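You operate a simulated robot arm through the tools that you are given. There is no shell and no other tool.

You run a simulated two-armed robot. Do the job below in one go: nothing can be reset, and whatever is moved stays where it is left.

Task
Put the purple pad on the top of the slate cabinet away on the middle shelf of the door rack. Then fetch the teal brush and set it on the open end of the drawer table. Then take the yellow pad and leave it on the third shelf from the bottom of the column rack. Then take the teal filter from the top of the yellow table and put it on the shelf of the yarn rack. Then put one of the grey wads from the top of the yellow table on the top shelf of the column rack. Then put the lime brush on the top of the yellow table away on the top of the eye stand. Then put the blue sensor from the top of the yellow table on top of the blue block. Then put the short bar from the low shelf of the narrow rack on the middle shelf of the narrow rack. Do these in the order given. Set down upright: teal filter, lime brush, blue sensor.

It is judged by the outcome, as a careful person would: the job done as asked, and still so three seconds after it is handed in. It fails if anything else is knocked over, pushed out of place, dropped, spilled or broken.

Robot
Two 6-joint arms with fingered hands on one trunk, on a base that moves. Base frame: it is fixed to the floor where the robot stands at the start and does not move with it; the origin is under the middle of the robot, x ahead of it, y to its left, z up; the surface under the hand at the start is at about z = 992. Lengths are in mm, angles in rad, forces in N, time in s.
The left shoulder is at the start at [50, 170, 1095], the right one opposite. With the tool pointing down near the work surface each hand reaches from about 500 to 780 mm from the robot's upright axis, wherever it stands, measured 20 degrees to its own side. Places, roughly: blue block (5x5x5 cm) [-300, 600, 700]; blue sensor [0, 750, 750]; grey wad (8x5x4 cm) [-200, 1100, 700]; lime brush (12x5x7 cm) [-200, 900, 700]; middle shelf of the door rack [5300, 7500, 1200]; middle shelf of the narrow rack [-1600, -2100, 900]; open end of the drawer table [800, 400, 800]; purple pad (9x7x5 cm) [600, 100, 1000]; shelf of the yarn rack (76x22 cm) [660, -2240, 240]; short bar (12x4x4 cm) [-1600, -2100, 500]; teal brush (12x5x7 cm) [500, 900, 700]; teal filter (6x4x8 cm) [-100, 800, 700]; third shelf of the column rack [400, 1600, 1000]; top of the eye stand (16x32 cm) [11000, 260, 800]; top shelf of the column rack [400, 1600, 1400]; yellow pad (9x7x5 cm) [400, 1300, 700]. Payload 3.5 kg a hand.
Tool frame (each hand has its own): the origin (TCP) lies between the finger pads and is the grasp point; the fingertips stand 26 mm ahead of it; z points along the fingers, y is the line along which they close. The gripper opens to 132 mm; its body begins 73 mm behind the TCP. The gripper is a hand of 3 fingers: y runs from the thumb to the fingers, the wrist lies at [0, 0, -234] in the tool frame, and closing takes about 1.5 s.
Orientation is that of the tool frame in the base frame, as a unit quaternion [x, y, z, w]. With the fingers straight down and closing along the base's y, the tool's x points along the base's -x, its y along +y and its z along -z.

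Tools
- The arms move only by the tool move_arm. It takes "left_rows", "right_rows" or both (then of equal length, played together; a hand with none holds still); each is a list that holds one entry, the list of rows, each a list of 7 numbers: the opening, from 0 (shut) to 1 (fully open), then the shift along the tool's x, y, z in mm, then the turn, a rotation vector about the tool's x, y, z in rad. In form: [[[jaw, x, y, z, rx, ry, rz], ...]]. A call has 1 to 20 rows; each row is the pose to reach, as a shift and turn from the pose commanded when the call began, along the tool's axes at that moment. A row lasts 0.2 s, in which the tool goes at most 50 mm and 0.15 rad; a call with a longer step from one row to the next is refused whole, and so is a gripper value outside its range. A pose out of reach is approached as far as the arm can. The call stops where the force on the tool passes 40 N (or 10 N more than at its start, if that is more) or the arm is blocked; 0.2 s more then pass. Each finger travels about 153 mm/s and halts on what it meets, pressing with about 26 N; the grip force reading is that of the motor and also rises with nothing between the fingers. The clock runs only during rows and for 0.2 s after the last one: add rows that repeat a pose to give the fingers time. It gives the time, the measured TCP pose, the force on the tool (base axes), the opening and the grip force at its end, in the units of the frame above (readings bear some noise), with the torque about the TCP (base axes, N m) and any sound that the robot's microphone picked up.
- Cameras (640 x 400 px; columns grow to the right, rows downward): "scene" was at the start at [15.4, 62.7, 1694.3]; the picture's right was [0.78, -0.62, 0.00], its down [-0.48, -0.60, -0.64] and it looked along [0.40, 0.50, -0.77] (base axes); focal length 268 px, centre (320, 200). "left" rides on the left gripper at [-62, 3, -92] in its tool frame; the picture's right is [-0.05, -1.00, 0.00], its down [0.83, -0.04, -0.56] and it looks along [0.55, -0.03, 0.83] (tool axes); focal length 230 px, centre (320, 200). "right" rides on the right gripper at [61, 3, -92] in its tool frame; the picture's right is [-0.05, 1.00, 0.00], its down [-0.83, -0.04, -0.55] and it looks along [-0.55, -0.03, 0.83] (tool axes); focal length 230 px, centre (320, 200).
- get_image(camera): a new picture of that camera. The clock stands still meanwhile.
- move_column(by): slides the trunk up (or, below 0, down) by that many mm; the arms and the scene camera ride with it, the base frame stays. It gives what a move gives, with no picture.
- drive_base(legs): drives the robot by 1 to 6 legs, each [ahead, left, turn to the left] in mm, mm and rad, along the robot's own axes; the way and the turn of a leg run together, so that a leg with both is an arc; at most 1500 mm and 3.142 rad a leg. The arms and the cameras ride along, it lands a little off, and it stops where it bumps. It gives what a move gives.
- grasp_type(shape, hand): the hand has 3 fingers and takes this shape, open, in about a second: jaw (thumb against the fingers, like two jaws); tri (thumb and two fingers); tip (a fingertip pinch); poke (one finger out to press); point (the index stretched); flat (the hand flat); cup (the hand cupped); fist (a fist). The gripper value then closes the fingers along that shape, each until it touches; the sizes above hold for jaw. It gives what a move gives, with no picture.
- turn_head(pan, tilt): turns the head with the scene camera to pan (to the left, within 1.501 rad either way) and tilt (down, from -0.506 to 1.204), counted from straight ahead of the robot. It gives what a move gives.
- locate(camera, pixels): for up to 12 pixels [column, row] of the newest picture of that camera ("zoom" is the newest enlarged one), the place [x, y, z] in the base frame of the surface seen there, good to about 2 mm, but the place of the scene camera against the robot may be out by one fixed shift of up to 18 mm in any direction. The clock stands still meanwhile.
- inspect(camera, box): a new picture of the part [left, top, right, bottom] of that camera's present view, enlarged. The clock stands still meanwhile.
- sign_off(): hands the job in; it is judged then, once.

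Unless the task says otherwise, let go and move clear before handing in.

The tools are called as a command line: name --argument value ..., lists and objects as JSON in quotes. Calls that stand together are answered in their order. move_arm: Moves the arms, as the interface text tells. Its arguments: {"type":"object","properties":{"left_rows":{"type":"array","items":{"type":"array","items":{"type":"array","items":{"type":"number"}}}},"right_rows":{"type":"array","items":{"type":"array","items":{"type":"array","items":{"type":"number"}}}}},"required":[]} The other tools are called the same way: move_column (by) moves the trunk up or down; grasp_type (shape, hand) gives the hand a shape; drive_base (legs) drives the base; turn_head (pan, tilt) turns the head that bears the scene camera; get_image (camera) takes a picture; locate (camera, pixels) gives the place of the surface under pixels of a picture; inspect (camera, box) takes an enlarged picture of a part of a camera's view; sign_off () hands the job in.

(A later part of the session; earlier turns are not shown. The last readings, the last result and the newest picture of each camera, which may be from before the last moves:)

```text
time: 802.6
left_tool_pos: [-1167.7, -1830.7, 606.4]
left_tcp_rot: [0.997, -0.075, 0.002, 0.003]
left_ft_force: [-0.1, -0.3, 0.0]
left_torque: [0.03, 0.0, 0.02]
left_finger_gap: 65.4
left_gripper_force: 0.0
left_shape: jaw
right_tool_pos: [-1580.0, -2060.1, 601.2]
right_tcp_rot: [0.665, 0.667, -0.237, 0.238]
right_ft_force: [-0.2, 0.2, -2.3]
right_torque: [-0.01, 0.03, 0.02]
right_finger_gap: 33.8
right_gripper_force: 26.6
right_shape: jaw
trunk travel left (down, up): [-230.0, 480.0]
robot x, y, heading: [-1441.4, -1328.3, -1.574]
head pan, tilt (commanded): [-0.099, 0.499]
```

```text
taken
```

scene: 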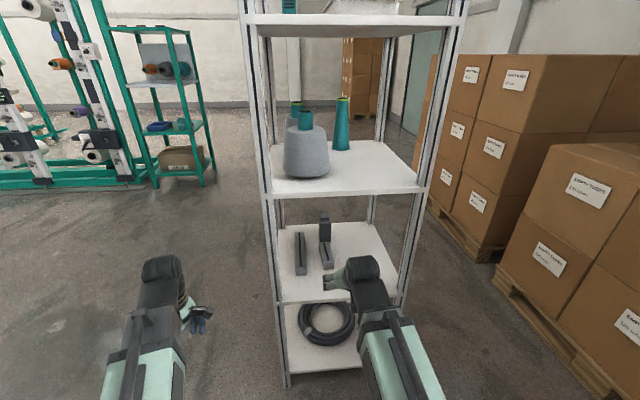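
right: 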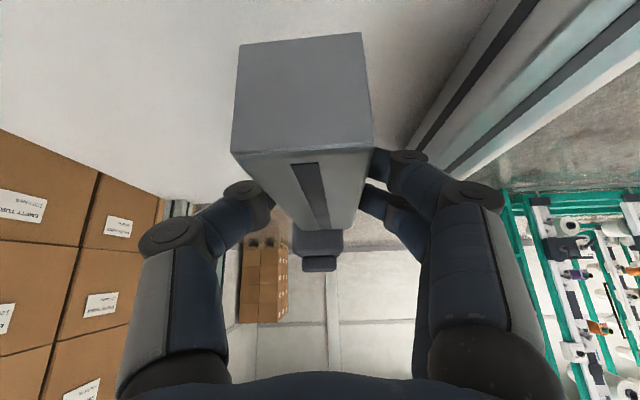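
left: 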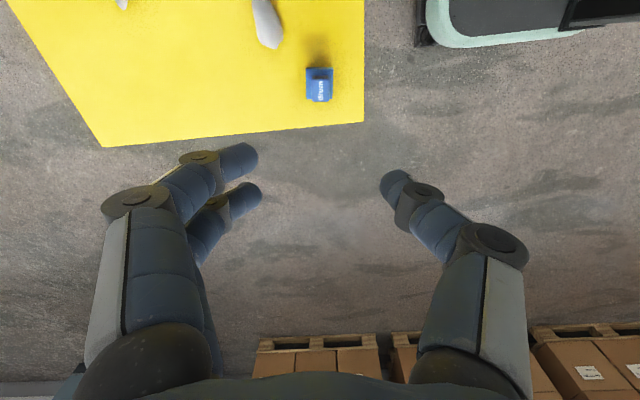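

Bar held (≈2 N). Backing straight out of the low shelf, then raising the trunk for the middle shelf.

drive_base --legs '[[-350, 0, 0]]'

move_column --by 400

drive_base --legs '[[0, -100, 0]]'

get_image --camera "right"

get_image --camera "scene"

```text
time: 804.9
left_tool_pos: [-1168.4, -1480.0, 607.7]
left_tcp_rot: [0.997, -0.074, 0.002, 0.003]
left_ft_force: [-0.2, -1.1, 1.1]
left_torque: [0.0, -0.02, 0.01]
left_finger_gap: 65.7
left_gripper_force: 0.1
left_shape: jaw
right_tool_pos: [-1578.8, -1709.8, 601.6]
right_tcp_rot: [0.665, 0.667, -0.237, 0.238]
right_ft_force: [0.2, -0.2, -1.9]
right_torque: [0.03, -0.01, -0.03]
right_finger_gap: 34.4
right_gripper_force: 25.4
right_shape: jaw
trunk travel left (down, up): [-230.0, 480.0]
robot x, y, heading: [-1443.0, -983.0, -1.574]
head pan, tilt (commanded): [-0.099, 0.499]
```

```text
time: 808.7
left_tool_pos: [-1168.8, -1480.0, 1006.8]
left_tcp_rot: [0.997, -0.075, 0.002, 0.003]
left_ft_force: [0.6, -0.1, -0.7]
left_torque: [-0.01, -0.01, 0.01]
left_finger_gap: 65.4
left_gripper_force: 0.1
left_shape: jaw
right_tool_pos: [-1578.3, -1710.0, 1001.7]
right_tcp_rot: [0.665, 0.667, -0.237, 0.238]
right_ft_force: [0.2, -0.6, -1.9]
right_torque: [0.0, 0.02, 0.01]
right_finger_gap: 34.2
right_gripper_force: 25.8
right_shape: jaw
trunk travel left (down, up): [-630.0, 80.0]
robot x, y, heading: [-1437.6, -982.3, -1.569]
head pan, tilt (commanded): [-0.099, 0.499]
```

```text
time: 809.9
left_tool_pos: [-1269.8, -1478.7, 1008.6]
left_tcp_rot: [0.997, -0.074, 0.003, 0.003]
left_ft_force: [0.5, 0.0, 0.7]
left_torque: [-0.02, -0.04, -0.02]
left_finger_gap: 65.8
left_gripper_force: 0.1
left_shape: jaw
right_tool_pos: [-1681.7, -1709.9, 1002.2]
right_tcp_rot: [0.665, 0.667, -0.236, 0.238]
right_ft_force: [-0.6, 0.3, -1.4]
right_torque: [0.03, 0.01, 0.01]
right_finger_gap: 33.8
right_gripper_force: 25.9
right_shape: jaw
trunk travel left (down, up): [-630.0, 80.0]
robot x, y, heading: [-1540.9, -986.9, -1.572]
head pan, tilt (commanded): [-0.099, 0.499]
```

```text
taken
```

right: 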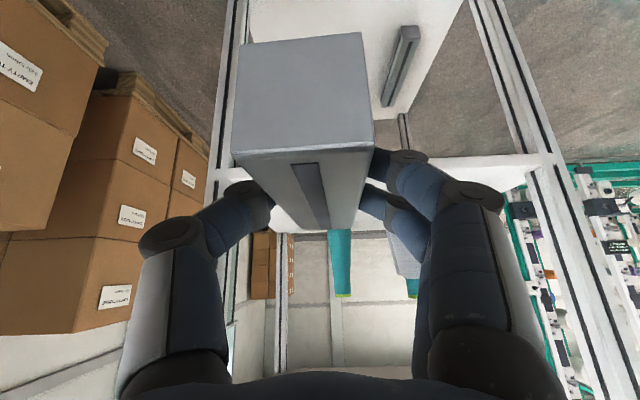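

```text
taken
```

scene: 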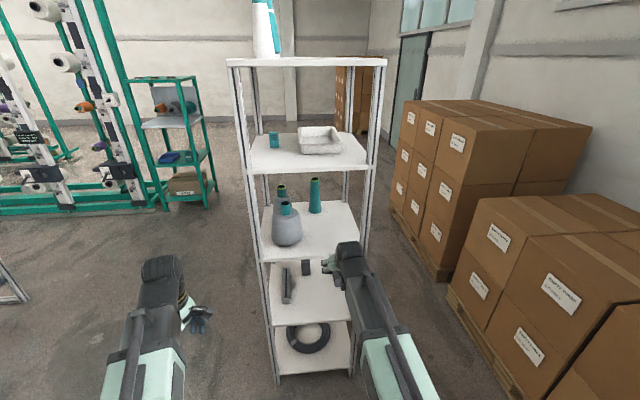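

Checking the west post and the items on the middle shelf relative to the bar.

locate --camera "right" --pixels '[[228, 130], [240, 60], [215, 190], [470, 165], [510, 160], [340, 260], [405, 262], [300, 222], [280, 215], [480, 180], [545, 170]]'

inspect --camera "scene" --box '[230, 160, 390, 260]'

```text
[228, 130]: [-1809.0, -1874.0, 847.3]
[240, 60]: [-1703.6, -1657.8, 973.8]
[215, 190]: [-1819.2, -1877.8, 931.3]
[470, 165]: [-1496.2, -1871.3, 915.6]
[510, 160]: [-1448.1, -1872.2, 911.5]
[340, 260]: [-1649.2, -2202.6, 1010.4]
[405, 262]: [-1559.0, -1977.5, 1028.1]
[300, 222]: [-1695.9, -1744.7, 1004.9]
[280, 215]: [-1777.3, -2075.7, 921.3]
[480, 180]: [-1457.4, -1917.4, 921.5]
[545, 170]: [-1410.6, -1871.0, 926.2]
```

```text
4.00 times, centred on (310, 210) of scene
```

zoom: 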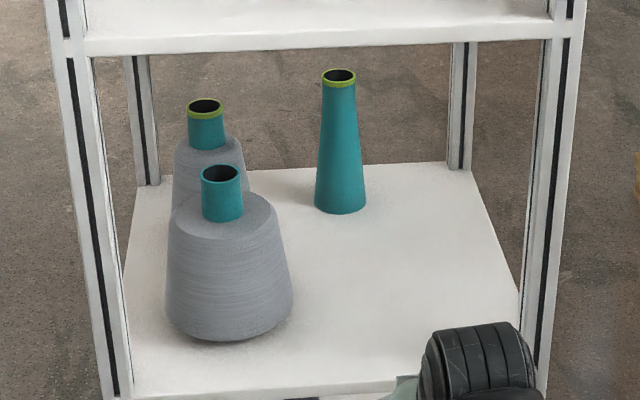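

Middle shelf z=921.3, north edge y=−1872, NW post at x≤−1809, big jug's west side ≈−1570. Target bar centre (−1694,−1993). Driving in with the bar 46 mm above the shelf.

drive_base --legs '[[240, -11, 0]]'

get_image --camera "right"

get_image --camera "scene"

```text
time: 811.6
left_tool_pos: [-1279.3, -1721.5, 1005.5]
left_tcp_rot: [0.997, -0.074, 0.001, 0.003]
left_ft_force: [-0.7, -0.3, 1.1]
left_torque: [0.01, 0.02, -0.01]
left_finger_gap: 65.3
left_gripper_force: 0.0
left_shape: jaw
right_tool_pos: [-1690.7, -1951.3, 1001.7]
right_tcp_rot: [0.664, 0.668, -0.236, 0.238]
right_ft_force: [-0.2, -0.3, -2.6]
right_torque: [0.03, -0.02, 0.03]
right_finger_gap: 34.1
right_gripper_force: 26.3
right_shape: jaw
trunk travel left (down, up): [-630.0, 80.0]
robot x, y, heading: [-1555.3, -1222.5, -1.571]
head pan, tilt (commanded): [-0.099, 0.499]
```

```text
taken
```

right: 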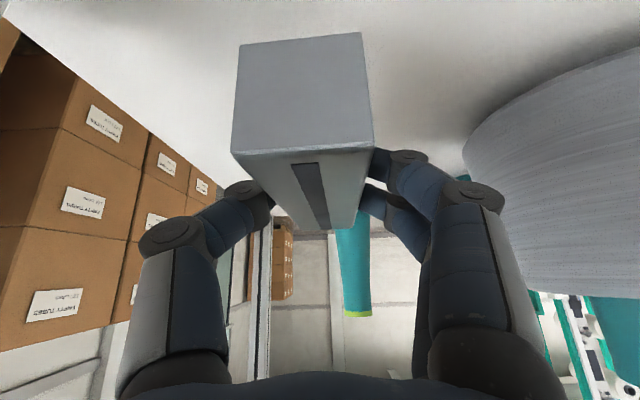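

```text
taken
```

scene: 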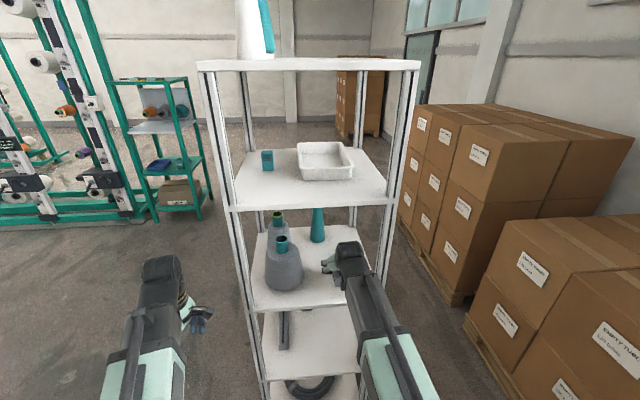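

locate --camera "right" --pixels '[[475, 150], [490, 120], [510, 250], [480, 195], [440, 170], [430, 60], [180, 80], [300, 60], [330, 100], [350, 260]]'

```text
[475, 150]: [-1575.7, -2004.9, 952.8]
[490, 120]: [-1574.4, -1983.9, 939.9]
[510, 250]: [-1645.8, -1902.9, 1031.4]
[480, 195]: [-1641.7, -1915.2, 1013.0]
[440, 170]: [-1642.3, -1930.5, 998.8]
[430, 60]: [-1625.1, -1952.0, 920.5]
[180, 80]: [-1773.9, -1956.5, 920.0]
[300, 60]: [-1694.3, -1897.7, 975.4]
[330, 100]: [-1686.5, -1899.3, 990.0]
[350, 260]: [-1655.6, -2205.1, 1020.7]
```

Clearance to the jug is ~45 mm. Moving 25 mm further in and lowering to just above the shelf.

move_arm --right_rows '[[[0, -9.7, 0, 7.9, 0, 0, 0], [0, -19.4, 0, 15.8, 0, 0, 0], [0, -10, 0, 27.5, 0, 0, 0], [0, 0, 0, 39.5, 0, 0, 0], [0, 7.8, 0, 49.1, 0, 0, 0], [0, 7.8, 0, 49.1, 0, 0, 0]]]'

get_image --camera "right"

locate --camera "right" --pixels '[[300, 40], [300, 36], [300, 32], [245, 48], [350, 36], [420, 60], [200, 80]]'

```text
time: 813.0
left_tool_pos: [-1280.3, -1719.2, 1007.6]
left_tcp_rot: [0.997, -0.074, 0.001, 0.002]
left_ft_force: [-0.1, -0.2, 0.4]
left_torque: [0.04, 0.02, 0.03]
left_finger_gap: 65.6
left_gripper_force: 0.1
left_shape: jaw
right_tool_pos: [-1690.9, -1976.3, 958.5]
right_tcp_rot: [0.665, 0.668, -0.237, 0.238]
right_ft_force: [-0.1, 0.3, -2.0]
right_torque: [0.01, 0.0, -0.01]
right_finger_gap: 33.9
right_gripper_force: 25.7
right_shape: jaw
trunk travel left (down, up): [-630.0, 80.0]
robot x, y, heading: [-1552.5, -1223.6, -1.572]
head pan, tilt (commanded): [-0.099, 0.499]
```

```text
taken
```

right: 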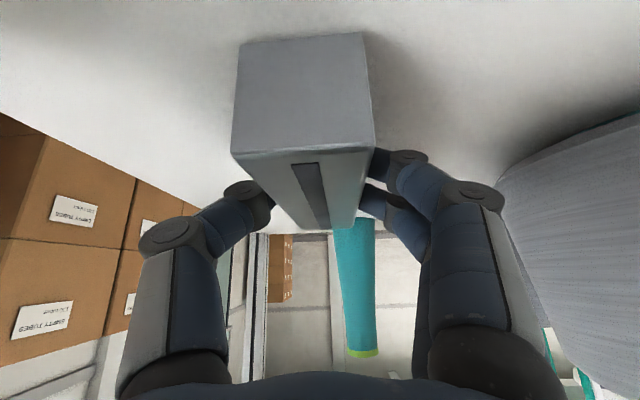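

```text
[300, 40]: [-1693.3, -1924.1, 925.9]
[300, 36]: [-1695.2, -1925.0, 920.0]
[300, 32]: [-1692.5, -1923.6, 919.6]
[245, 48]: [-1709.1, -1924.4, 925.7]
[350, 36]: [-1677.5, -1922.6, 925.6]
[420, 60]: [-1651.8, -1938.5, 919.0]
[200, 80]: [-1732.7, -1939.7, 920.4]
```

move_arm --right_rows '[[[0, 0.9, 0, 1.2, 0, 0, 0], [0, 1.4, 0, 1.8, 0, 0, 0], [0, 1.4, 0, 1.8, 0, 0, 0]]]'

```text
time: 813.8
left_tool_pos: [-1280.9, -1720.8, 1007.1]
left_tcp_rot: [0.997, -0.074, 0.002, 0.003]
left_ft_force: [-0.1, -0.3, -0.7]
left_torque: [0.0, 0.01, 0.03]
left_finger_gap: 65.7
left_gripper_force: 0.1
left_shape: jaw
right_tool_pos: [-1690.0, -1975.8, 956.7]
right_tcp_rot: [0.665, 0.667, -0.237, 0.238]
right_ft_force: [-1.1, 0.4, -2.7]
right_torque: [0.03, 0.03, 0.02]
right_finger_gap: 34.0
right_gripper_force: 26.0
right_shape: jaw
trunk travel left (down, up): [-630.0, 80.0]
robot x, y, heading: [-1553.9, -1222.6, -1.576]
head pan, tilt (commanded): [-0.099, 0.499]
```

move_arm --right_rows '[[[0, 0.6, 0, 0.8, 0, 0, 0], [0, 1.0, 0, 1.2, 0, 0, 0], [0, 1.0, 0, 1.2, 0, 0, 0]]]'

```text
time: 814.6
left_tool_pos: [-1279.9, -1719.3, 1007.5]
left_tcp_rot: [0.997, -0.074, 0.001, 0.004]
left_ft_force: [0.0, 0.5, 1.9]
left_torque: [-0.04, 0.0, 0.04]
left_finger_gap: 65.2
left_gripper_force: 0.2
left_shape: jaw
right_tool_pos: [-1689.5, -1975.0, 955.2]
right_tcp_rot: [0.665, 0.667, -0.237, 0.238]
right_ft_force: [-0.3, -0.6, 4.1]
right_torque: [-0.06, 0.01, -0.06]
right_finger_gap: 34.4
right_gripper_force: 26.2
right_shape: jaw
trunk travel left (down, up): [-630.0, 80.0]
robot x, y, heading: [-1555.6, -1222.9, -1.572]
head pan, tilt (commanded): [-0.099, 0.499]
```

Contact felt (+4.1 N). Opening gently.

move_arm --right_rows '[[[0.15, 0, 0, 0, 0, 0, 0], [0.25, 0, 0, 0, 0, 0, 0], [0.35, 0, 0, 0, 0, 0, 0], [0.42, 0, 0, 0, 0, 0, 0], [0.48, 0, 0, 0, 0, 0, 0], [0.48, 0, 0, 0, 0, 0, 0]]]'

get_image --camera "right"

```text
time: 816.0
left_tool_pos: [-1280.5, -1720.4, 1008.0]
left_tcp_rot: [0.997, -0.074, 0.001, 0.003]
left_ft_force: [-0.1, 1.0, -0.1]
left_torque: [0.0, -0.01, -0.03]
left_finger_gap: 65.6
left_gripper_force: 0.0
left_shape: jaw
right_tool_pos: [-1690.0, -1975.2, 956.2]
right_tcp_rot: [0.665, 0.667, -0.237, 0.238]
right_ft_force: [-0.2, 0.0, -0.2]
right_torque: [-0.01, -0.01, -0.02]
right_finger_gap: 62.7
right_gripper_force: 0.1
right_shape: jaw
trunk travel left (down, up): [-630.0, 80.0]
robot x, y, heading: [-1553.5, -1222.2, -1.57]
head pan, tilt (commanded): [-0.099, 0.499]
```

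```text
taken
```

right: 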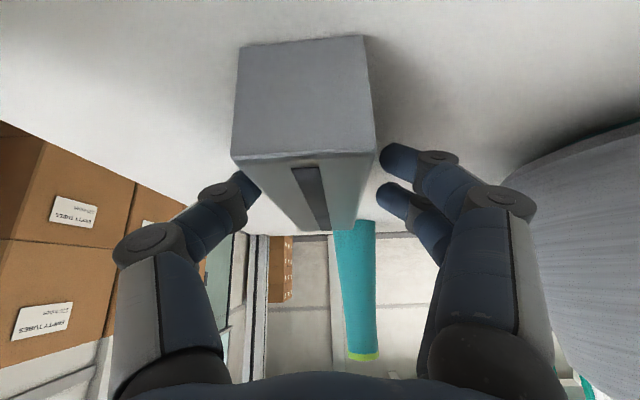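

Opening slightly more for clearance on both sides, then raising straight up.

move_arm --right_rows '[[[0.55, 0, 0, 0, 0, 0, 0], [0.6, 0, 0, 0, 0, 0, 0], [0.6, -3, 0, -4, 0, 0, 0], [0.6, -9.5, 0, -11.6, 0, 0, 0], [0.6, -19, 0, -23.3, 0, 0, 0], [0.6, -31.6, 0, -38.8, 0, 0, 0], [0.6, -44.2, 0, -54.3, 0, 0, 0], [0.6, -44.2, 0, -54.3, 0, 0, 0]]]'

get_image --camera "right"

```text
time: 817.8
left_tool_pos: [-1280.4, -1719.6, 1007.8]
left_tcp_rot: [0.997, -0.074, 0.002, 0.002]
left_ft_force: [0.3, -0.6, -0.5]
left_torque: [0.01, -0.01, 0.01]
left_finger_gap: 65.8
left_gripper_force: 0.0
left_shape: jaw
right_tool_pos: [-1690.4, -1974.9, 1024.7]
right_tcp_rot: [0.664, 0.667, -0.237, 0.239]
right_ft_force: [-0.4, 0.8, 0.3]
right_torque: [-0.01, 0.01, 0.03]
right_finger_gap: 78.7
right_gripper_force: 0.0
right_shape: jaw
trunk travel left (down, up): [-630.0, 80.0]
robot x, y, heading: [-1554.8, -1224.6, -1.569]
head pan, tilt (commanded): [-0.099, 0.499]
```

```text
taken
```

right: 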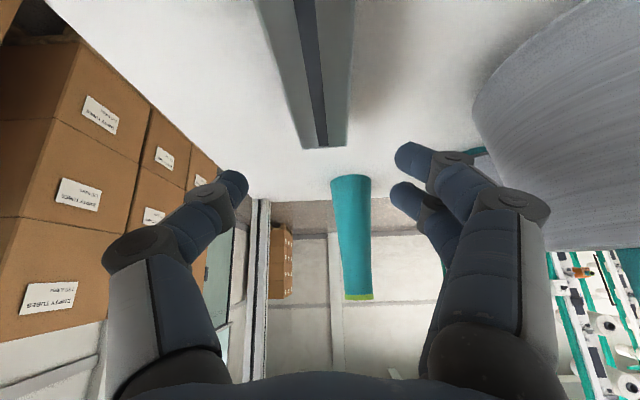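

The bar lies on the middle shelf. Backing out and checking the rack.

drive_base --legs '[[-400, 0, 0]]'

get_image --camera "right"

inspect --camera "scene" --box '[220, 20, 420, 390]'

```text
time: 820.3
left_tool_pos: [-1279.7, -1319.8, 1007.5]
left_tcp_rot: [0.997, -0.074, 0.001, 0.003]
left_ft_force: [0.1, 0.1, 0.1]
left_torque: [-0.04, -0.01, -0.01]
left_finger_gap: 65.3
left_gripper_force: 0.1
left_shape: jaw
right_tool_pos: [-1691.8, -1576.7, 1026.1]
right_tcp_rot: [0.665, 0.667, -0.238, 0.238]
right_ft_force: [0.4, -0.1, 0.2]
right_torque: [0.04, 0.02, 0.01]
right_finger_gap: 78.6
right_gripper_force: 0.0
right_shape: jaw
trunk travel left (down, up): [-630.0, 80.0]
robot x, y, heading: [-1555.1, -822.6, -1.569]
head pan, tilt (commanded): [-0.099, 0.499]
```

```text
taken
```

right: 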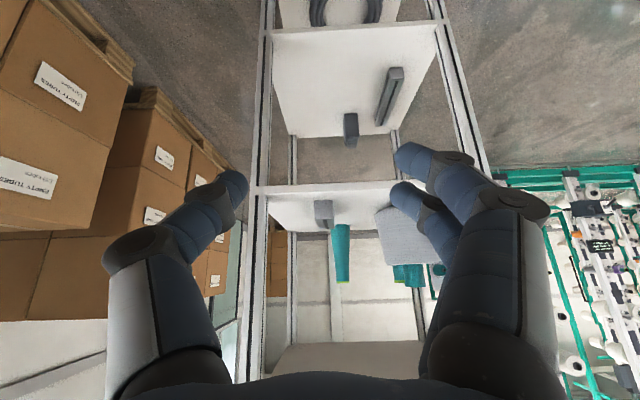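

```text
1.08 times, centred on (320, 205) of scene (not enlarged: the box is as wide or as high as the picture)
```

zoom: 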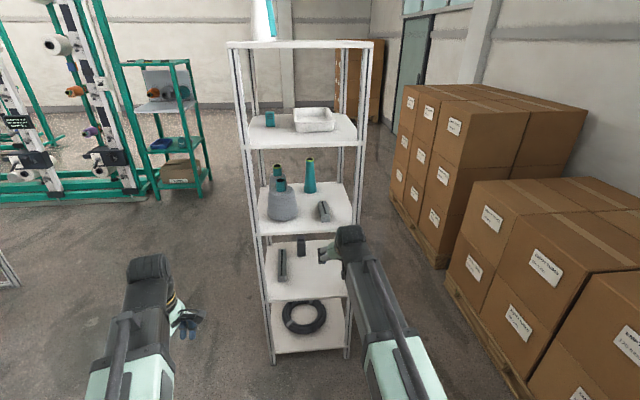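

All eight moves are done; the short bar rests on the middle shelf at (323,212). Before handing in I'll re-check the chair from the same viewpoint as before, and the yellow table.

move_column --by 80

drive_base --legs '[[0, 0, 1.574], [352, 835, 0], [352, 835, 0]]'

turn_head --pan -0.02 --tilt 0.1

get_image --camera "scene"

inspect --camera "scene" --box '[280, 160, 380, 222]'

```text
time: 821.5
left_tool_pos: [-1280.2, -1319.5, 1087.3]
left_tcp_rot: [0.997, -0.074, 0.002, 0.004]
left_ft_force: [-0.2, 0.9, 0.3]
left_torque: [0.01, 0.02, 0.05]
left_finger_gap: 65.5
left_gripper_force: 0.0
left_shape: jaw
right_tool_pos: [-1689.9, -1576.4, 1104.5]
right_tcp_rot: [0.666, 0.666, -0.238, 0.237]
right_ft_force: [0.1, 0.1, -1.0]
right_torque: [-0.02, -0.03, 0.02]
right_finger_gap: 78.6
right_gripper_force: 0.1
right_shape: jaw
trunk travel left (down, up): [-710.0, 0.0]
robot x, y, heading: [-1555.2, -826.4, -1.573]
head pan, tilt (commanded): [-0.099, 0.499]
```

```text
time: 834.4
left_tool_pos: [-397.7, 1134.5, 1086.5]
left_tcp_rot: [0.749, 0.663, 0.004, 0.001]
left_ft_force: [-0.4, 0.2, 0.4]
left_torque: [-0.03, -0.01, 0.01]
left_finger_gap: 65.7
left_gripper_force: 0.1
left_shape: jaw
right_tool_pos: [-133.1, 731.1, 1105.4]
right_tcp_rot: [-0.014, 0.942, 0.005, 0.336]
right_ft_force: [0.4, 0.0, -0.2]
right_torque: [-0.04, -0.01, -0.03]
right_finger_gap: 78.6
right_gripper_force: 0.0
right_shape: jaw
trunk travel left (down, up): [-710.0, 0.0]
robot x, y, heading: [-892.4, 846.4, 0.023]
head pan, tilt (commanded): [-0.099, 0.499]
```

```text
time: 835.3
left_tool_pos: [-400.2, 1134.1, 1087.3]
left_tcp_rot: [0.749, 0.663, 0.004, 0.002]
left_ft_force: [-0.4, 0.7, -0.8]
left_torque: [-0.01, -0.02, -0.01]
left_finger_gap: 65.5
left_gripper_force: 0.0
left_shape: jaw
right_tool_pos: [-134.5, 728.6, 1105.0]
right_tcp_rot: [-0.014, 0.942, 0.005, 0.335]
right_ft_force: [0.4, -0.6, 0.3]
right_torque: [0.03, 0.0, 0.02]
right_finger_gap: 78.9
right_gripper_force: 0.1
right_shape: jaw
trunk travel left (down, up): [-710.0, 0.0]
robot x, y, heading: [-886.6, 849.6, 0.025]
head pan, tilt (commanded): [-0.019, 0.099]
```

```text
taken
```

scene: 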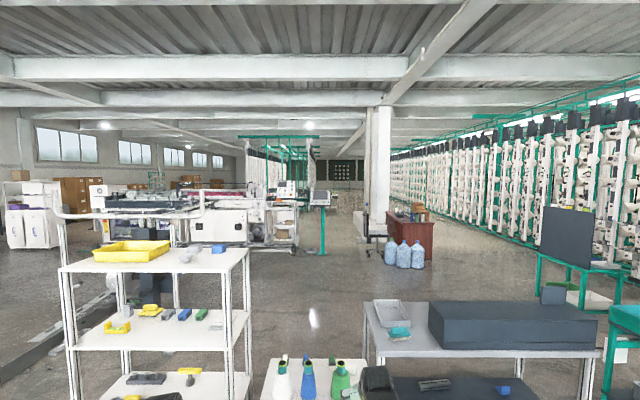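

```text
6.40 times, centred on (330, 191) of scene
```

zoom: 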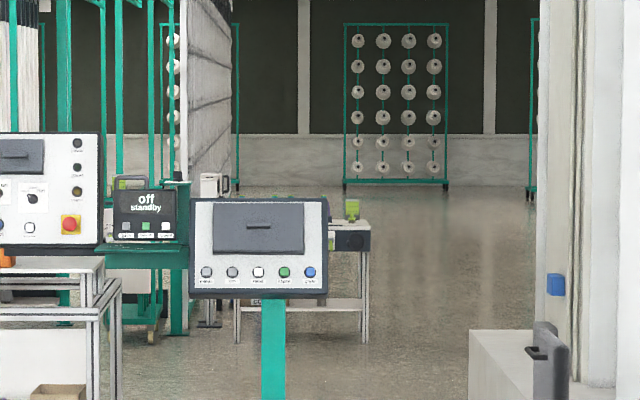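

Comparing with the earlier identical zoom, the chair back now sits ~18 zoom pixels further right relative to the terminal and pillar: my base bump pushed it roughly 60 mm. I'll measure it precisely to see if it can be put back.

locate --camera "zoom" --pixels '[[548, 340], [558, 380], [536, 350], [565, 360], [545, 395], [472, 345], [472, 390], [327, 290], [194, 290], [363, 300], [544, 330]]'

inspect --camera "scene" --box '[340, 195, 440, 275]'

```text
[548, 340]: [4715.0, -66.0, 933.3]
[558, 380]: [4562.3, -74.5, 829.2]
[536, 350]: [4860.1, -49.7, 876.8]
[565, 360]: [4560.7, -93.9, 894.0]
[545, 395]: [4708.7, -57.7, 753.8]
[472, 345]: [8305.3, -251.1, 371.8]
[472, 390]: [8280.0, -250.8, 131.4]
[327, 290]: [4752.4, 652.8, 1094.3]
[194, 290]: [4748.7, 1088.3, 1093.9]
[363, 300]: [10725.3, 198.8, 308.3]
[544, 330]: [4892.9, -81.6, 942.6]
```

```text
5.00 times, centred on (390, 235) of scene
```

zoom: 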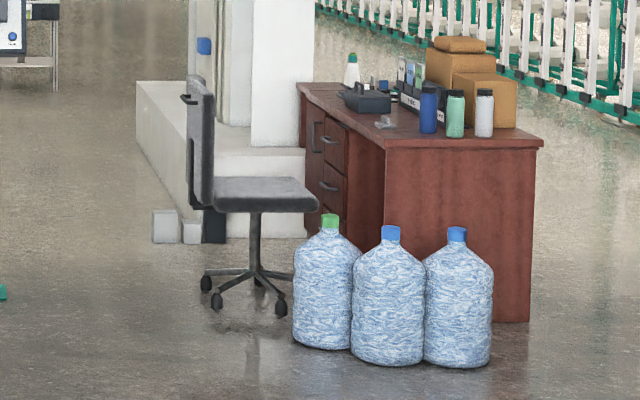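

The chair is an office chair on casters, so it did shift. I'll return to the start pose to compare exactly with the first zoom and determine the displacement.

drive_base --legs '[[0, -840, -0.024], [880, 0, 0]]'

turn_head --pan 0.0 --tilt 0.7

inspect --camera "scene" --box '[200, 50, 440, 200]'

```text
time: 844.0
left_tool_pos: [496.2, 290.1, 1087.3]
left_tcp_rot: [0.752, 0.659, 0.004, 0.001]
left_ft_force: [0.0, 0.9, -0.8]
left_torque: [-0.02, 0.01, 0.0]
left_finger_gap: 65.5
left_gripper_force: 0.0
left_shape: jaw
right_tool_pos: [757.3, -117.7, 1104.5]
right_tcp_rot: [-0.008, 0.942, 0.002, 0.336]
right_ft_force: [0.8, -0.8, -0.4]
right_torque: [0.02, 0.0, -0.04]
right_finger_gap: 78.9
right_gripper_force: 0.1
right_shape: jaw
trunk travel left (down, up): [-710.0, 0.0]
robot x, y, heading: [4.6, 10.5, 0.02]
head pan, tilt (commanded): [-0.019, 0.099]
```

```text
time: 845.0
left_tool_pos: [496.2, 289.4, 1086.5]
left_tcp_rot: [0.753, 0.658, 0.003, 0.001]
left_ft_force: [0.1, -0.6, 0.3]
left_torque: [0.0, -0.05, -0.01]
left_finger_gap: 65.6
left_gripper_force: 0.1
left_shape: jaw
right_tool_pos: [758.4, -116.7, 1106.0]
right_tcp_rot: [-0.009, 0.942, 0.003, 0.335]
right_ft_force: [-0.4, -0.6, 0.7]
right_torque: [-0.01, 0.01, 0.02]
right_finger_gap: 78.5
right_gripper_force: 0.1
right_shape: jaw
trunk travel left (down, up): [-710.0, 0.0]
robot x, y, heading: [2.3, 7.4, 0.016]
head pan, tilt (commanded): [0.0, 0.7]
```

```text
2.67 times, centred on (320, 125) of scene
```

zoom: 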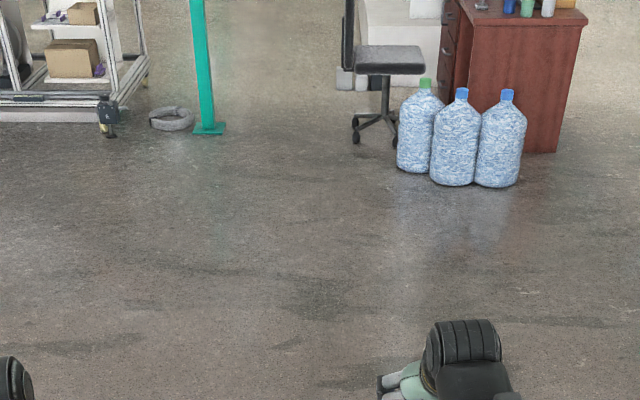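

The first-view comparison shows the chair shifted about 60–65 mm toward the desk while everything else matches. A careful worker would put it back, so I'll go there by the southern route and try a gentle push at its low column.

drive_base --legs '[[-150, 0, 0], [0, 0, -1.587], [1500, 0, 0], [1500, 0, 0], [150, 0, 0], [0, 0, 1.571]]'

drive_base --legs '[[1500, 0, 0], [1500, 0, 0], [650, 0, 0], [0, 0, 1.571], [1500, 0, 0], [1400, 0, 0]]'

```text
time: 866.6
left_tool_pos: [244.7, -3542.4, 1088.0]
left_tcp_rot: [0.998, 0.07, 0.003, 0.003]
left_ft_force: [-0.5, 0.0, -0.2]
left_torque: [0.01, -0.01, -0.03]
left_finger_gap: 65.5
left_gripper_force: 0.2
left_shape: jaw
right_tool_pos: [-92.4, -3903.5, 1105.7]
right_tcp_rot: [0.568, 0.753, -0.206, 0.26]
right_ft_force: [-21.2, 4.7, 4.1]
right_torque: [-0.05, -0.46, 0.29]
right_finger_gap: 69.5
right_gripper_force: 0.1
right_shape: jaw
trunk travel left (down, up): [-710.0, 0.0]
robot x, y, heading: [-157.1, -3143.7, -1.285]
head pan, tilt (commanded): [0.0, 0.7]
stopped in leg 6: the force on the tool passed its limit at 57 N (the readings are from after the stop); the commanded pose is now the measured one
```

```text
time: 867.5
left_tool_pos: [246.7, -3548.6, 1087.7]
left_tcp_rot: [0.998, 0.07, 0.003, 0.004]
left_ft_force: [-0.7, -0.2, -0.5]
left_torque: [-0.01, 0.0, -0.01]
left_finger_gap: 65.7
left_gripper_force: 0.0
left_shape: jaw
right_tool_pos: [-94.8, -3907.3, 1102.6]
right_tcp_rot: [0.569, 0.755, -0.205, 0.253]
right_ft_force: [-16.5, 7.3, 5.7]
right_torque: [0.21, -0.44, 0.49]
right_finger_gap: 72.2
right_gripper_force: 0.1
right_shape: jaw
trunk travel left (down, up): [-710.0, 0.0]
robot x, y, heading: [-157.5, -3155.0, -1.282]
head pan, tilt (commanded): [0.0, 0.7]
stopped in leg 1: the force on the tool passed its limit at 50 N (the readings are from after the stop); the commanded pose is now the measured one
```

The right hand touched the creel while turning because it reaches 750 mm ahead. I'll look before moving anything.

get_image --camera "right"

turn_head --pan -0.1 --tilt 0.7

get_image --camera "scene"

```text
taken
```

right: 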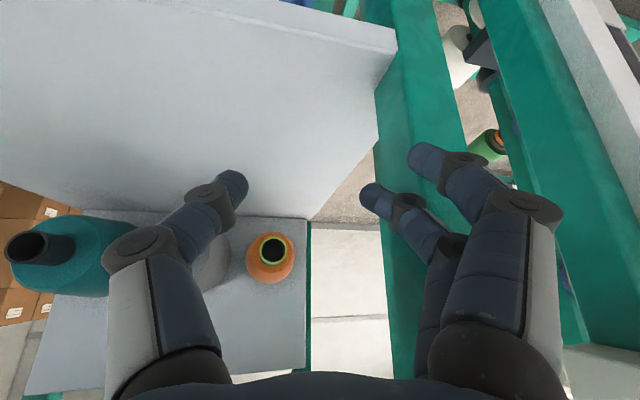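

```text
time: 868.2
left_tool_pos: [245.6, -3547.8, 1088.3]
left_tcp_rot: [0.998, 0.07, 0.003, 0.003]
left_ft_force: [0.4, 0.1, -0.3]
left_torque: [0.0, 0.03, 0.0]
left_finger_gap: 65.7
left_gripper_force: 0.0
left_shape: jaw
right_tool_pos: [-92.9, -3906.7, 1102.1]
right_tcp_rot: [0.568, 0.755, -0.204, 0.255]
right_ft_force: [-22.5, 11.9, 5.5]
right_torque: [0.18, -0.45, 0.69]
right_finger_gap: 71.1
right_gripper_force: 0.0
right_shape: jaw
trunk travel left (down, up): [-710.0, 0.0]
robot x, y, heading: [-157.9, -3150.0, -1.282]
head pan, tilt (commanded): [-0.099, 0.7]
```

```text
taken
```

scene: 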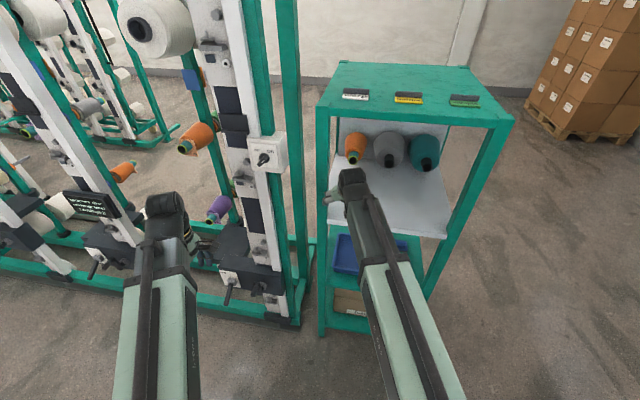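

The fingers press lightly against the east post of the small teal rack; cones inside are untouched. Driving straight back moves the hand away from the post and out.

drive_base --legs '[[-250, 0, 0]]'

get_image --camera "scene"

get_image --camera "right"

```text
time: 870.0
left_tool_pos: [176.1, -3306.6, 1087.2]
left_tcp_rot: [0.998, 0.07, 0.003, 0.003]
left_ft_force: [-0.1, -0.3, 0.8]
left_torque: [0.01, 0.01, -0.02]
left_finger_gap: 65.6
left_gripper_force: 0.0
left_shape: jaw
right_tool_pos: [-162.2, -3666.3, 1101.6]
right_tcp_rot: [0.568, 0.755, -0.205, 0.254]
right_ft_force: [0.0, -0.3, 0.0]
right_torque: [-0.02, -0.04, -0.03]
right_finger_gap: 79.3
right_gripper_force: 0.2
right_shape: jaw
trunk travel left (down, up): [-710.0, 0.0]
robot x, y, heading: [-228.7, -2906.4, -1.286]
head pan, tilt (commanded): [-0.099, 0.7]
```

```text
taken
```

scene: 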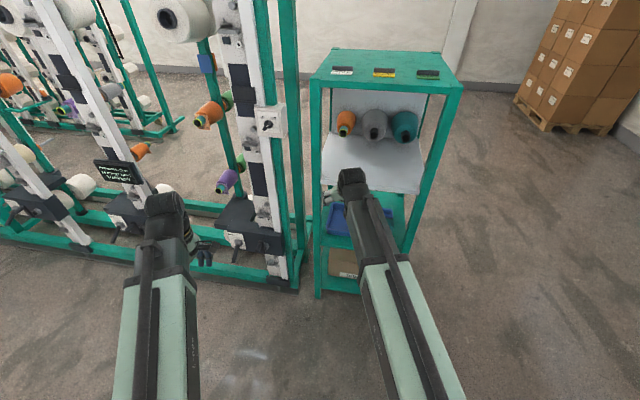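

```text
taken
```

right: 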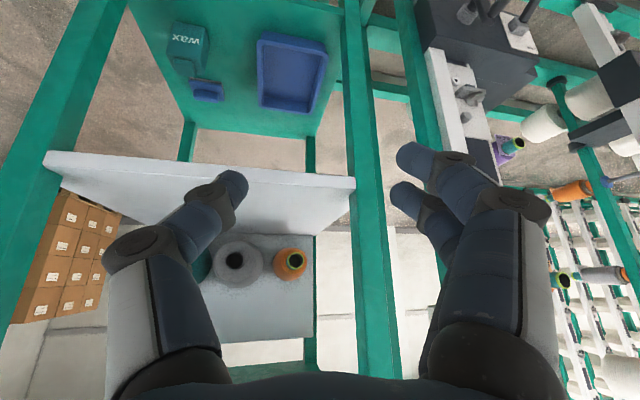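

Hand is clear and the rack's contents look unchanged. Checking that the teal rack itself did not shift.

locate --camera "scene" --pixels '[[459, 95], [410, 235], [440, 140], [316, 180], [322, 290], [312, 90], [320, 240], [430, 180]]'

locate --camera "right" --pixels '[[45, 180], [60, 120], [365, 150], [375, 250], [350, 190], [80, 60], [300, 180], [120, 160]]'

```text
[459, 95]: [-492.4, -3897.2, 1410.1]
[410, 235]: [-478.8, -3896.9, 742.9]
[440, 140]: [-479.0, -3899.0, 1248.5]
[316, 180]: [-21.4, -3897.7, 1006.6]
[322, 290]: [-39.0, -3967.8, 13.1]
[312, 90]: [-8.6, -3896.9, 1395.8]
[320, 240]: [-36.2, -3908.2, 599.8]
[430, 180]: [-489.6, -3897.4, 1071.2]
```

```text
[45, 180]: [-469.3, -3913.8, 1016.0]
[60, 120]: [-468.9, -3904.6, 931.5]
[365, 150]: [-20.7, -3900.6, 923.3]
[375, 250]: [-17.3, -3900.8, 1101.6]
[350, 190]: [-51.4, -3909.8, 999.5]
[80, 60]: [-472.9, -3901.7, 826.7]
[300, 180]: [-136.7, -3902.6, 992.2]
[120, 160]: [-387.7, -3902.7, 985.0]
```

The teal rack is unmoved (front face still y≈-3897 at both posts). I'll retract the right hand so turns are safe, then proceed east along the corridor.

move_arm --right_rows '[[[0.6, 22, 0, -18, 0, 0, 0], [0.6, 44, 0, -36, 0, 0, 0], [0.6, 66, 0, -54, 0, 0, 0], [0.6, 88, 0, -72, 0, 0, 0], [0.6, 105, 0, -86, 0, 0, 0], [0.6, 105, 0, -86, 0, 0, 0]]]'

drive_base --legs '[[0, 0, 1.286], [0, -230, 0]]'

turn_head --pan 0.0 --tilt 0.4

get_image --camera "scene"

```text
time: 871.4
left_tool_pos: [176.3, -3308.3, 1088.0]
left_tcp_rot: [0.997, 0.071, 0.002, 0.003]
left_ft_force: [0.7, -0.1, -0.4]
left_torque: [-0.03, -0.01, -0.02]
left_finger_gap: 65.6
left_gripper_force: 0.1
left_shape: jaw
right_tool_pos: [-198.3, -3537.1, 1105.8]
right_tcp_rot: [0.569, 0.756, -0.204, 0.253]
right_ft_force: [0.1, -0.3, -0.4]
right_torque: [0.03, -0.03, 0.01]
right_finger_gap: 79.0
right_gripper_force: 0.1
right_shape: jaw
trunk travel left (down, up): [-710.0, 0.0]
robot x, y, heading: [-224.7, -2907.4, -1.283]
head pan, tilt (commanded): [-0.099, 0.7]
```

```text
time: 876.3
left_tool_pos: [270.0, -2869.5, 1087.0]
left_tcp_rot: [0.76, 0.65, 0.004, 0.001]
left_ft_force: [-0.5, 0.0, 0.9]
left_torque: [0.02, -0.02, 0.01]
left_finger_gap: 65.8
left_gripper_force: 0.1
left_shape: jaw
right_tool_pos: [383.4, -3294.4, 1105.6]
right_tcp_rot: [0.007, 0.945, -0.012, 0.325]
right_ft_force: [0.0, -0.7, 0.3]
right_torque: [0.02, 0.0, -0.02]
right_finger_gap: 79.2
right_gripper_force: 0.1
right_shape: jaw
trunk travel left (down, up): [-710.0, 0.0]
robot x, y, heading: [-224.3, -3139.0, -0.009]
head pan, tilt (commanded): [-0.099, 0.7]
```

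```text
time: 877.1
left_tool_pos: [270.7, -2868.4, 1086.9]
left_tcp_rot: [0.76, 0.65, 0.002, 0.0]
left_ft_force: [0.0, -0.1, 0.2]
left_torque: [0.02, 0.01, 0.03]
left_finger_gap: 65.5
left_gripper_force: 0.0
left_shape: jaw
right_tool_pos: [382.5, -3291.8, 1106.1]
right_tcp_rot: [0.007, 0.946, -0.013, 0.324]
right_ft_force: [0.7, -0.4, -0.4]
right_torque: [0.01, -0.03, -0.02]
right_finger_gap: 79.1
right_gripper_force: 0.1
right_shape: jaw
trunk travel left (down, up): [-710.0, 0.0]
robot x, y, heading: [-230.4, -3139.9, -0.007]
head pan, tilt (commanded): [0.0, 0.4]
```

```text
taken
```

scene: 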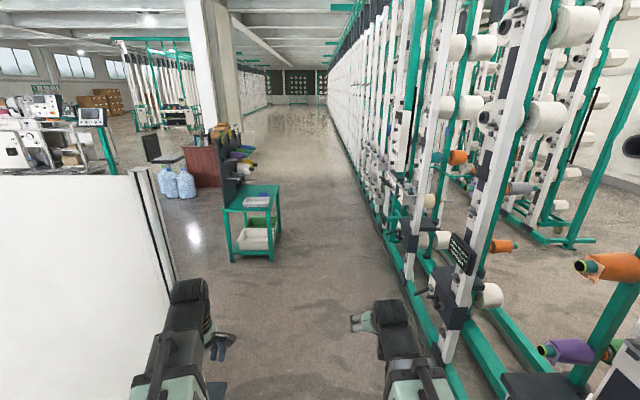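

Corridor is open ahead. Driving east.

drive_base --legs '[[1500, 0, 0.008], [1500, 0, 0], [780, 0, 0], [0, 0, 1.571], [1500, 0, 0], [1350, 0, 0]]'

turn_head --pan -1.0 --tilt 0.5

get_image --camera "scene"

```text
time: 912.5
left_tool_pos: [3221.7, 189.5, 1086.8]
left_tcp_rot: [0.066, 0.998, 0.003, -0.002]
left_ft_force: [-0.8, 0.5, -0.1]
left_torque: [-0.04, 0.02, -0.01]
left_finger_gap: 65.4
left_gripper_force: 0.0
left_shape: jaw
right_tool_pos: [3644.5, 309.2, 1105.6]
right_tcp_rot: [0.669, -0.668, -0.222, -0.238]
right_ft_force: [0.4, -0.1, -0.7]
right_torque: [0.02, 0.03, -0.01]
right_finger_gap: 79.0
right_gripper_force: 0.1
right_shape: jaw
trunk travel left (down, up): [-710.0, 0.0]
robot x, y, heading: [3502.1, -304.5, 1.586]
head pan, tilt (commanded): [0.0, 0.4]
```

```text
time: 913.7
left_tool_pos: [3222.8, 189.6, 1088.1]
left_tcp_rot: [0.068, 0.998, 0.002, -0.001]
left_ft_force: [-0.2, 0.4, -0.3]
left_torque: [0.02, -0.02, 0.0]
left_finger_gap: 65.7
left_gripper_force: 0.0
left_shape: jaw
right_tool_pos: [3643.6, 309.9, 1104.6]
right_tcp_rot: [0.67, -0.667, -0.223, -0.238]
right_ft_force: [-1.4, 0.0, -0.1]
right_torque: [0.01, 0.01, 0.0]
right_finger_gap: 79.1
right_gripper_force: 0.1
right_shape: jaw
trunk travel left (down, up): [-710.0, 0.0]
robot x, y, heading: [3498.5, -305.9, 1.582]
head pan, tilt (commanded): [-1.0, 0.499]
```

```text
taken
```

scene: 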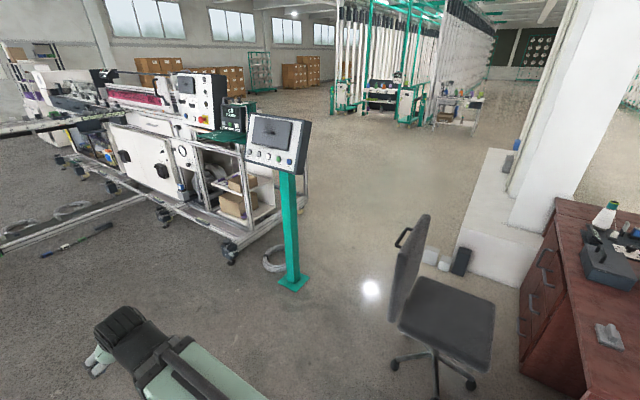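

I have a clear view of the chair: back (410,260), seat (450,320), column (433,365), casters. Measuring it all.

locate --camera "scene" --pixels '[[433, 365], [395, 365], [470, 382], [435, 398], [450, 320], [405, 318], [490, 310], [430, 280], [405, 270], [525, 340], [404, 232], [485, 365]]'

inspect --camera "scene" --box '[360, 200, 560, 400]'

```text
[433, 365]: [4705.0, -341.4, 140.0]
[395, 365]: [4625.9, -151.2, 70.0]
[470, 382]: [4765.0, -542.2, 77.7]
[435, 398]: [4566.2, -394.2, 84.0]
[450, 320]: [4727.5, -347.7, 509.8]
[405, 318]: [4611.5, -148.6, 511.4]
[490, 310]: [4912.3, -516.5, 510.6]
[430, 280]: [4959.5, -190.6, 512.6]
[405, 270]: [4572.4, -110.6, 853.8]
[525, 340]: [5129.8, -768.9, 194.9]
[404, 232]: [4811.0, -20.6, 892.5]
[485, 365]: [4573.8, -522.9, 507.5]
```

```text
2.00 times, centred on (460, 300) of scene
```

zoom: 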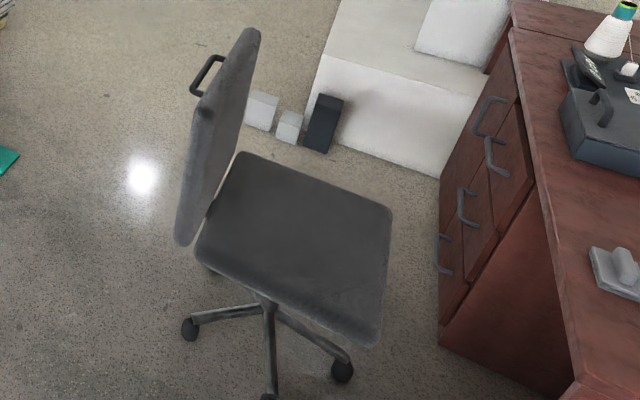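

The chair stands clear of the desk with free floor south of it; a caster leg points straight south at (4765,-542). Pushing that low caster end northwards would be tip-safe. Measuring the desk's outline first.

locate --camera "zoom" --pixels '[[512, 32], [575, 390], [440, 340], [442, 180], [550, 200], [520, 370], [190, 330], [343, 370], [268, 398], [268, 310], [380, 345], [330, 120]]'

turn_head --pan -1.45 --tilt 0.5

get_image --camera "scene"

```text
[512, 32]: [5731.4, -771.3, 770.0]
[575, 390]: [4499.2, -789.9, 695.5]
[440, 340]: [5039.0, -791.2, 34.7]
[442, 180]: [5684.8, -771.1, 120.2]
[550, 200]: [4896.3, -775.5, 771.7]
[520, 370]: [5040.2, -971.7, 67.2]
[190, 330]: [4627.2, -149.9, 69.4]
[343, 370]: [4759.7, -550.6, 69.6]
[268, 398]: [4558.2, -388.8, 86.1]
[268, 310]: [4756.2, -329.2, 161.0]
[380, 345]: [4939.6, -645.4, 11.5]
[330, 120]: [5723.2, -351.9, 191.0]
```

```text
time: 914.6
left_tool_pos: [3222.6, 188.7, 1087.3]
left_tcp_rot: [0.068, 0.998, 0.003, -0.002]
left_ft_force: [0.2, 0.0, -0.5]
left_torque: [0.0, 0.02, 0.01]
left_finger_gap: 65.5
left_gripper_force: 0.0
left_shape: jaw
right_tool_pos: [3644.6, 309.0, 1105.0]
right_tcp_rot: [0.67, -0.667, -0.222, -0.237]
right_ft_force: [-0.1, 0.6, -0.3]
right_torque: [0.03, 0.01, 0.03]
right_finger_gap: 79.1
right_gripper_force: 0.2
right_shape: jaw
trunk travel left (down, up): [-710.0, 0.0]
robot x, y, heading: [3502.2, -306.4, 1.583]
head pan, tilt (commanded): [-1.45, 0.499]
```

```text
taken
```

scene: 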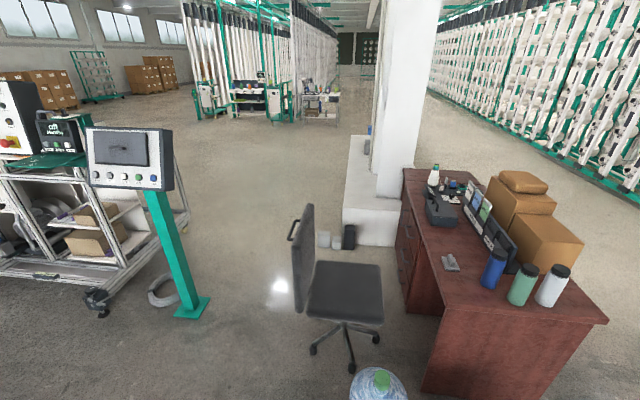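

The desk edge (y≈-775) and bottles block other sides, but from the west I can slip the hand under the seat beside the column at (4757,-330) and push it north at z≈260, which cannot tip the chair. First I square up at a safe spot to the west.

drive_base --legs '[[430, 0, 0], [0, 0, -1.583]]'

grasp_type --hand "right" --shape "jaw"

```text
time: 921.1
left_tool_pos: [3988.7, 403.5, 1086.7]
left_tcp_rot: [0.754, 0.657, 0.003, 0.001]
left_ft_force: [0.2, 0.4, 0.0]
left_torque: [0.02, 0.02, -0.02]
left_finger_gap: 65.4
left_gripper_force: 0.0
left_shape: jaw
right_tool_pos: [4109.2, -19.8, 1105.4]
right_tcp_rot: [-0.002, 0.946, -0.01, 0.325]
right_ft_force: [0.2, 0.5, 0.3]
right_torque: [0.02, 0.01, -0.01]
right_finger_gap: 78.9
right_gripper_force: 0.0
right_shape: jaw
trunk travel left (down, up): [-710.0, 0.0]
robot x, y, heading: [3491.9, 127.0, 0.011]
head pan, tilt (commanded): [-1.45, 0.499]
```

```text
time: 922.0
left_tool_pos: [3990.4, 402.0, 1088.2]
left_tcp_rot: [0.754, 0.656, 0.003, 0.001]
left_ft_force: [-0.5, -0.1, 0.1]
left_torque: [0.04, 0.0, -0.01]
left_finger_gap: 65.6
left_gripper_force: 0.0
left_shape: jaw
right_tool_pos: [4110.2, -19.7, 1105.7]
right_tcp_rot: [-0.001, 0.945, -0.01, 0.326]
right_ft_force: [-0.7, 0.5, 0.0]
right_torque: [-0.01, 0.01, 0.03]
right_finger_gap: 132.0
right_gripper_force: 0.0
right_shape: jaw
trunk travel left (down, up): [-710.0, 0.0]
robot x, y, heading: [3497.8, 124.4, 0.012]
head pan, tilt (commanded): [-1.45, 0.499]
```

Now orienting the right hand horizontally (fingers forward, camera to the south side), fingers shut, in free air.

move_arm --right_rows '[[[0.8, -3.4, -12.8, 17, 0.07, -0.046, -0.1133], [0.6, -6.8, -25.5, 34, 0.1399, -0.092, -0.2266], [0.4, -10.3, -38.3, 50.9, 0.2099, -0.138, -0.3399], [0.2, -13.7, -51, 67.9, 0.2798, -0.1839, -0.4532], [0, -17.1, -63.8, 84.9, 0.3498, -0.2299, -0.5665], [0, -20.5, -76.5, 101.9, 0.4198, -0.2759, -0.6799], [0, -23.9, -89.3, 118.8, 0.4897, -0.3219, -0.7932], [0, -27.3, -102, 135.8, 0.5597, -0.3679, -0.9065], [0, -30.8, -114.8, 152.8, 0.6296, -0.4139, -1.0198], [0, -34.2, -127.5, 169.8, 0.6996, -0.4598, -1.1331], [0, -37.6, -140.3, 186.7, 0.7695, -0.5058, -1.2464], [0, -41, -153, 203.7, 0.8395, -0.5518, -1.3597], [0, -41, -153, 203.7, 0.8395, -0.5518, -1.3597]]]'

get_image --camera "right"

```text
time: 924.8
left_tool_pos: [3990.3, 402.2, 1088.3]
left_tcp_rot: [0.754, 0.657, 0.003, 0.001]
left_ft_force: [-1.0, 0.5, 0.1]
left_torque: [0.0, 0.0, 0.0]
left_finger_gap: 65.6
left_gripper_force: 0.1
left_shape: jaw
right_tool_pos: [4271.9, -150.7, 978.6]
right_tcp_rot: [0.446, -0.551, 0.557, -0.432]
right_ft_force: [0.1, 0.5, 0.4]
right_torque: [-0.01, -0.03, 0.0]
right_finger_gap: 0.0
right_gripper_force: 25.7
right_shape: jaw
right hand out of reach, approached as far as the arm can: row 12, 13
trunk travel left (down, up): [-710.0, 0.0]
robot x, y, heading: [3495.6, 125.5, 0.007]
head pan, tilt (commanded): [-1.45, 0.499]
```

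```text
taken
```

right: 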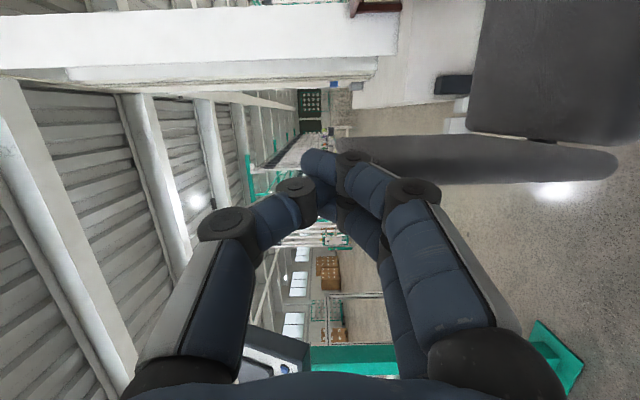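

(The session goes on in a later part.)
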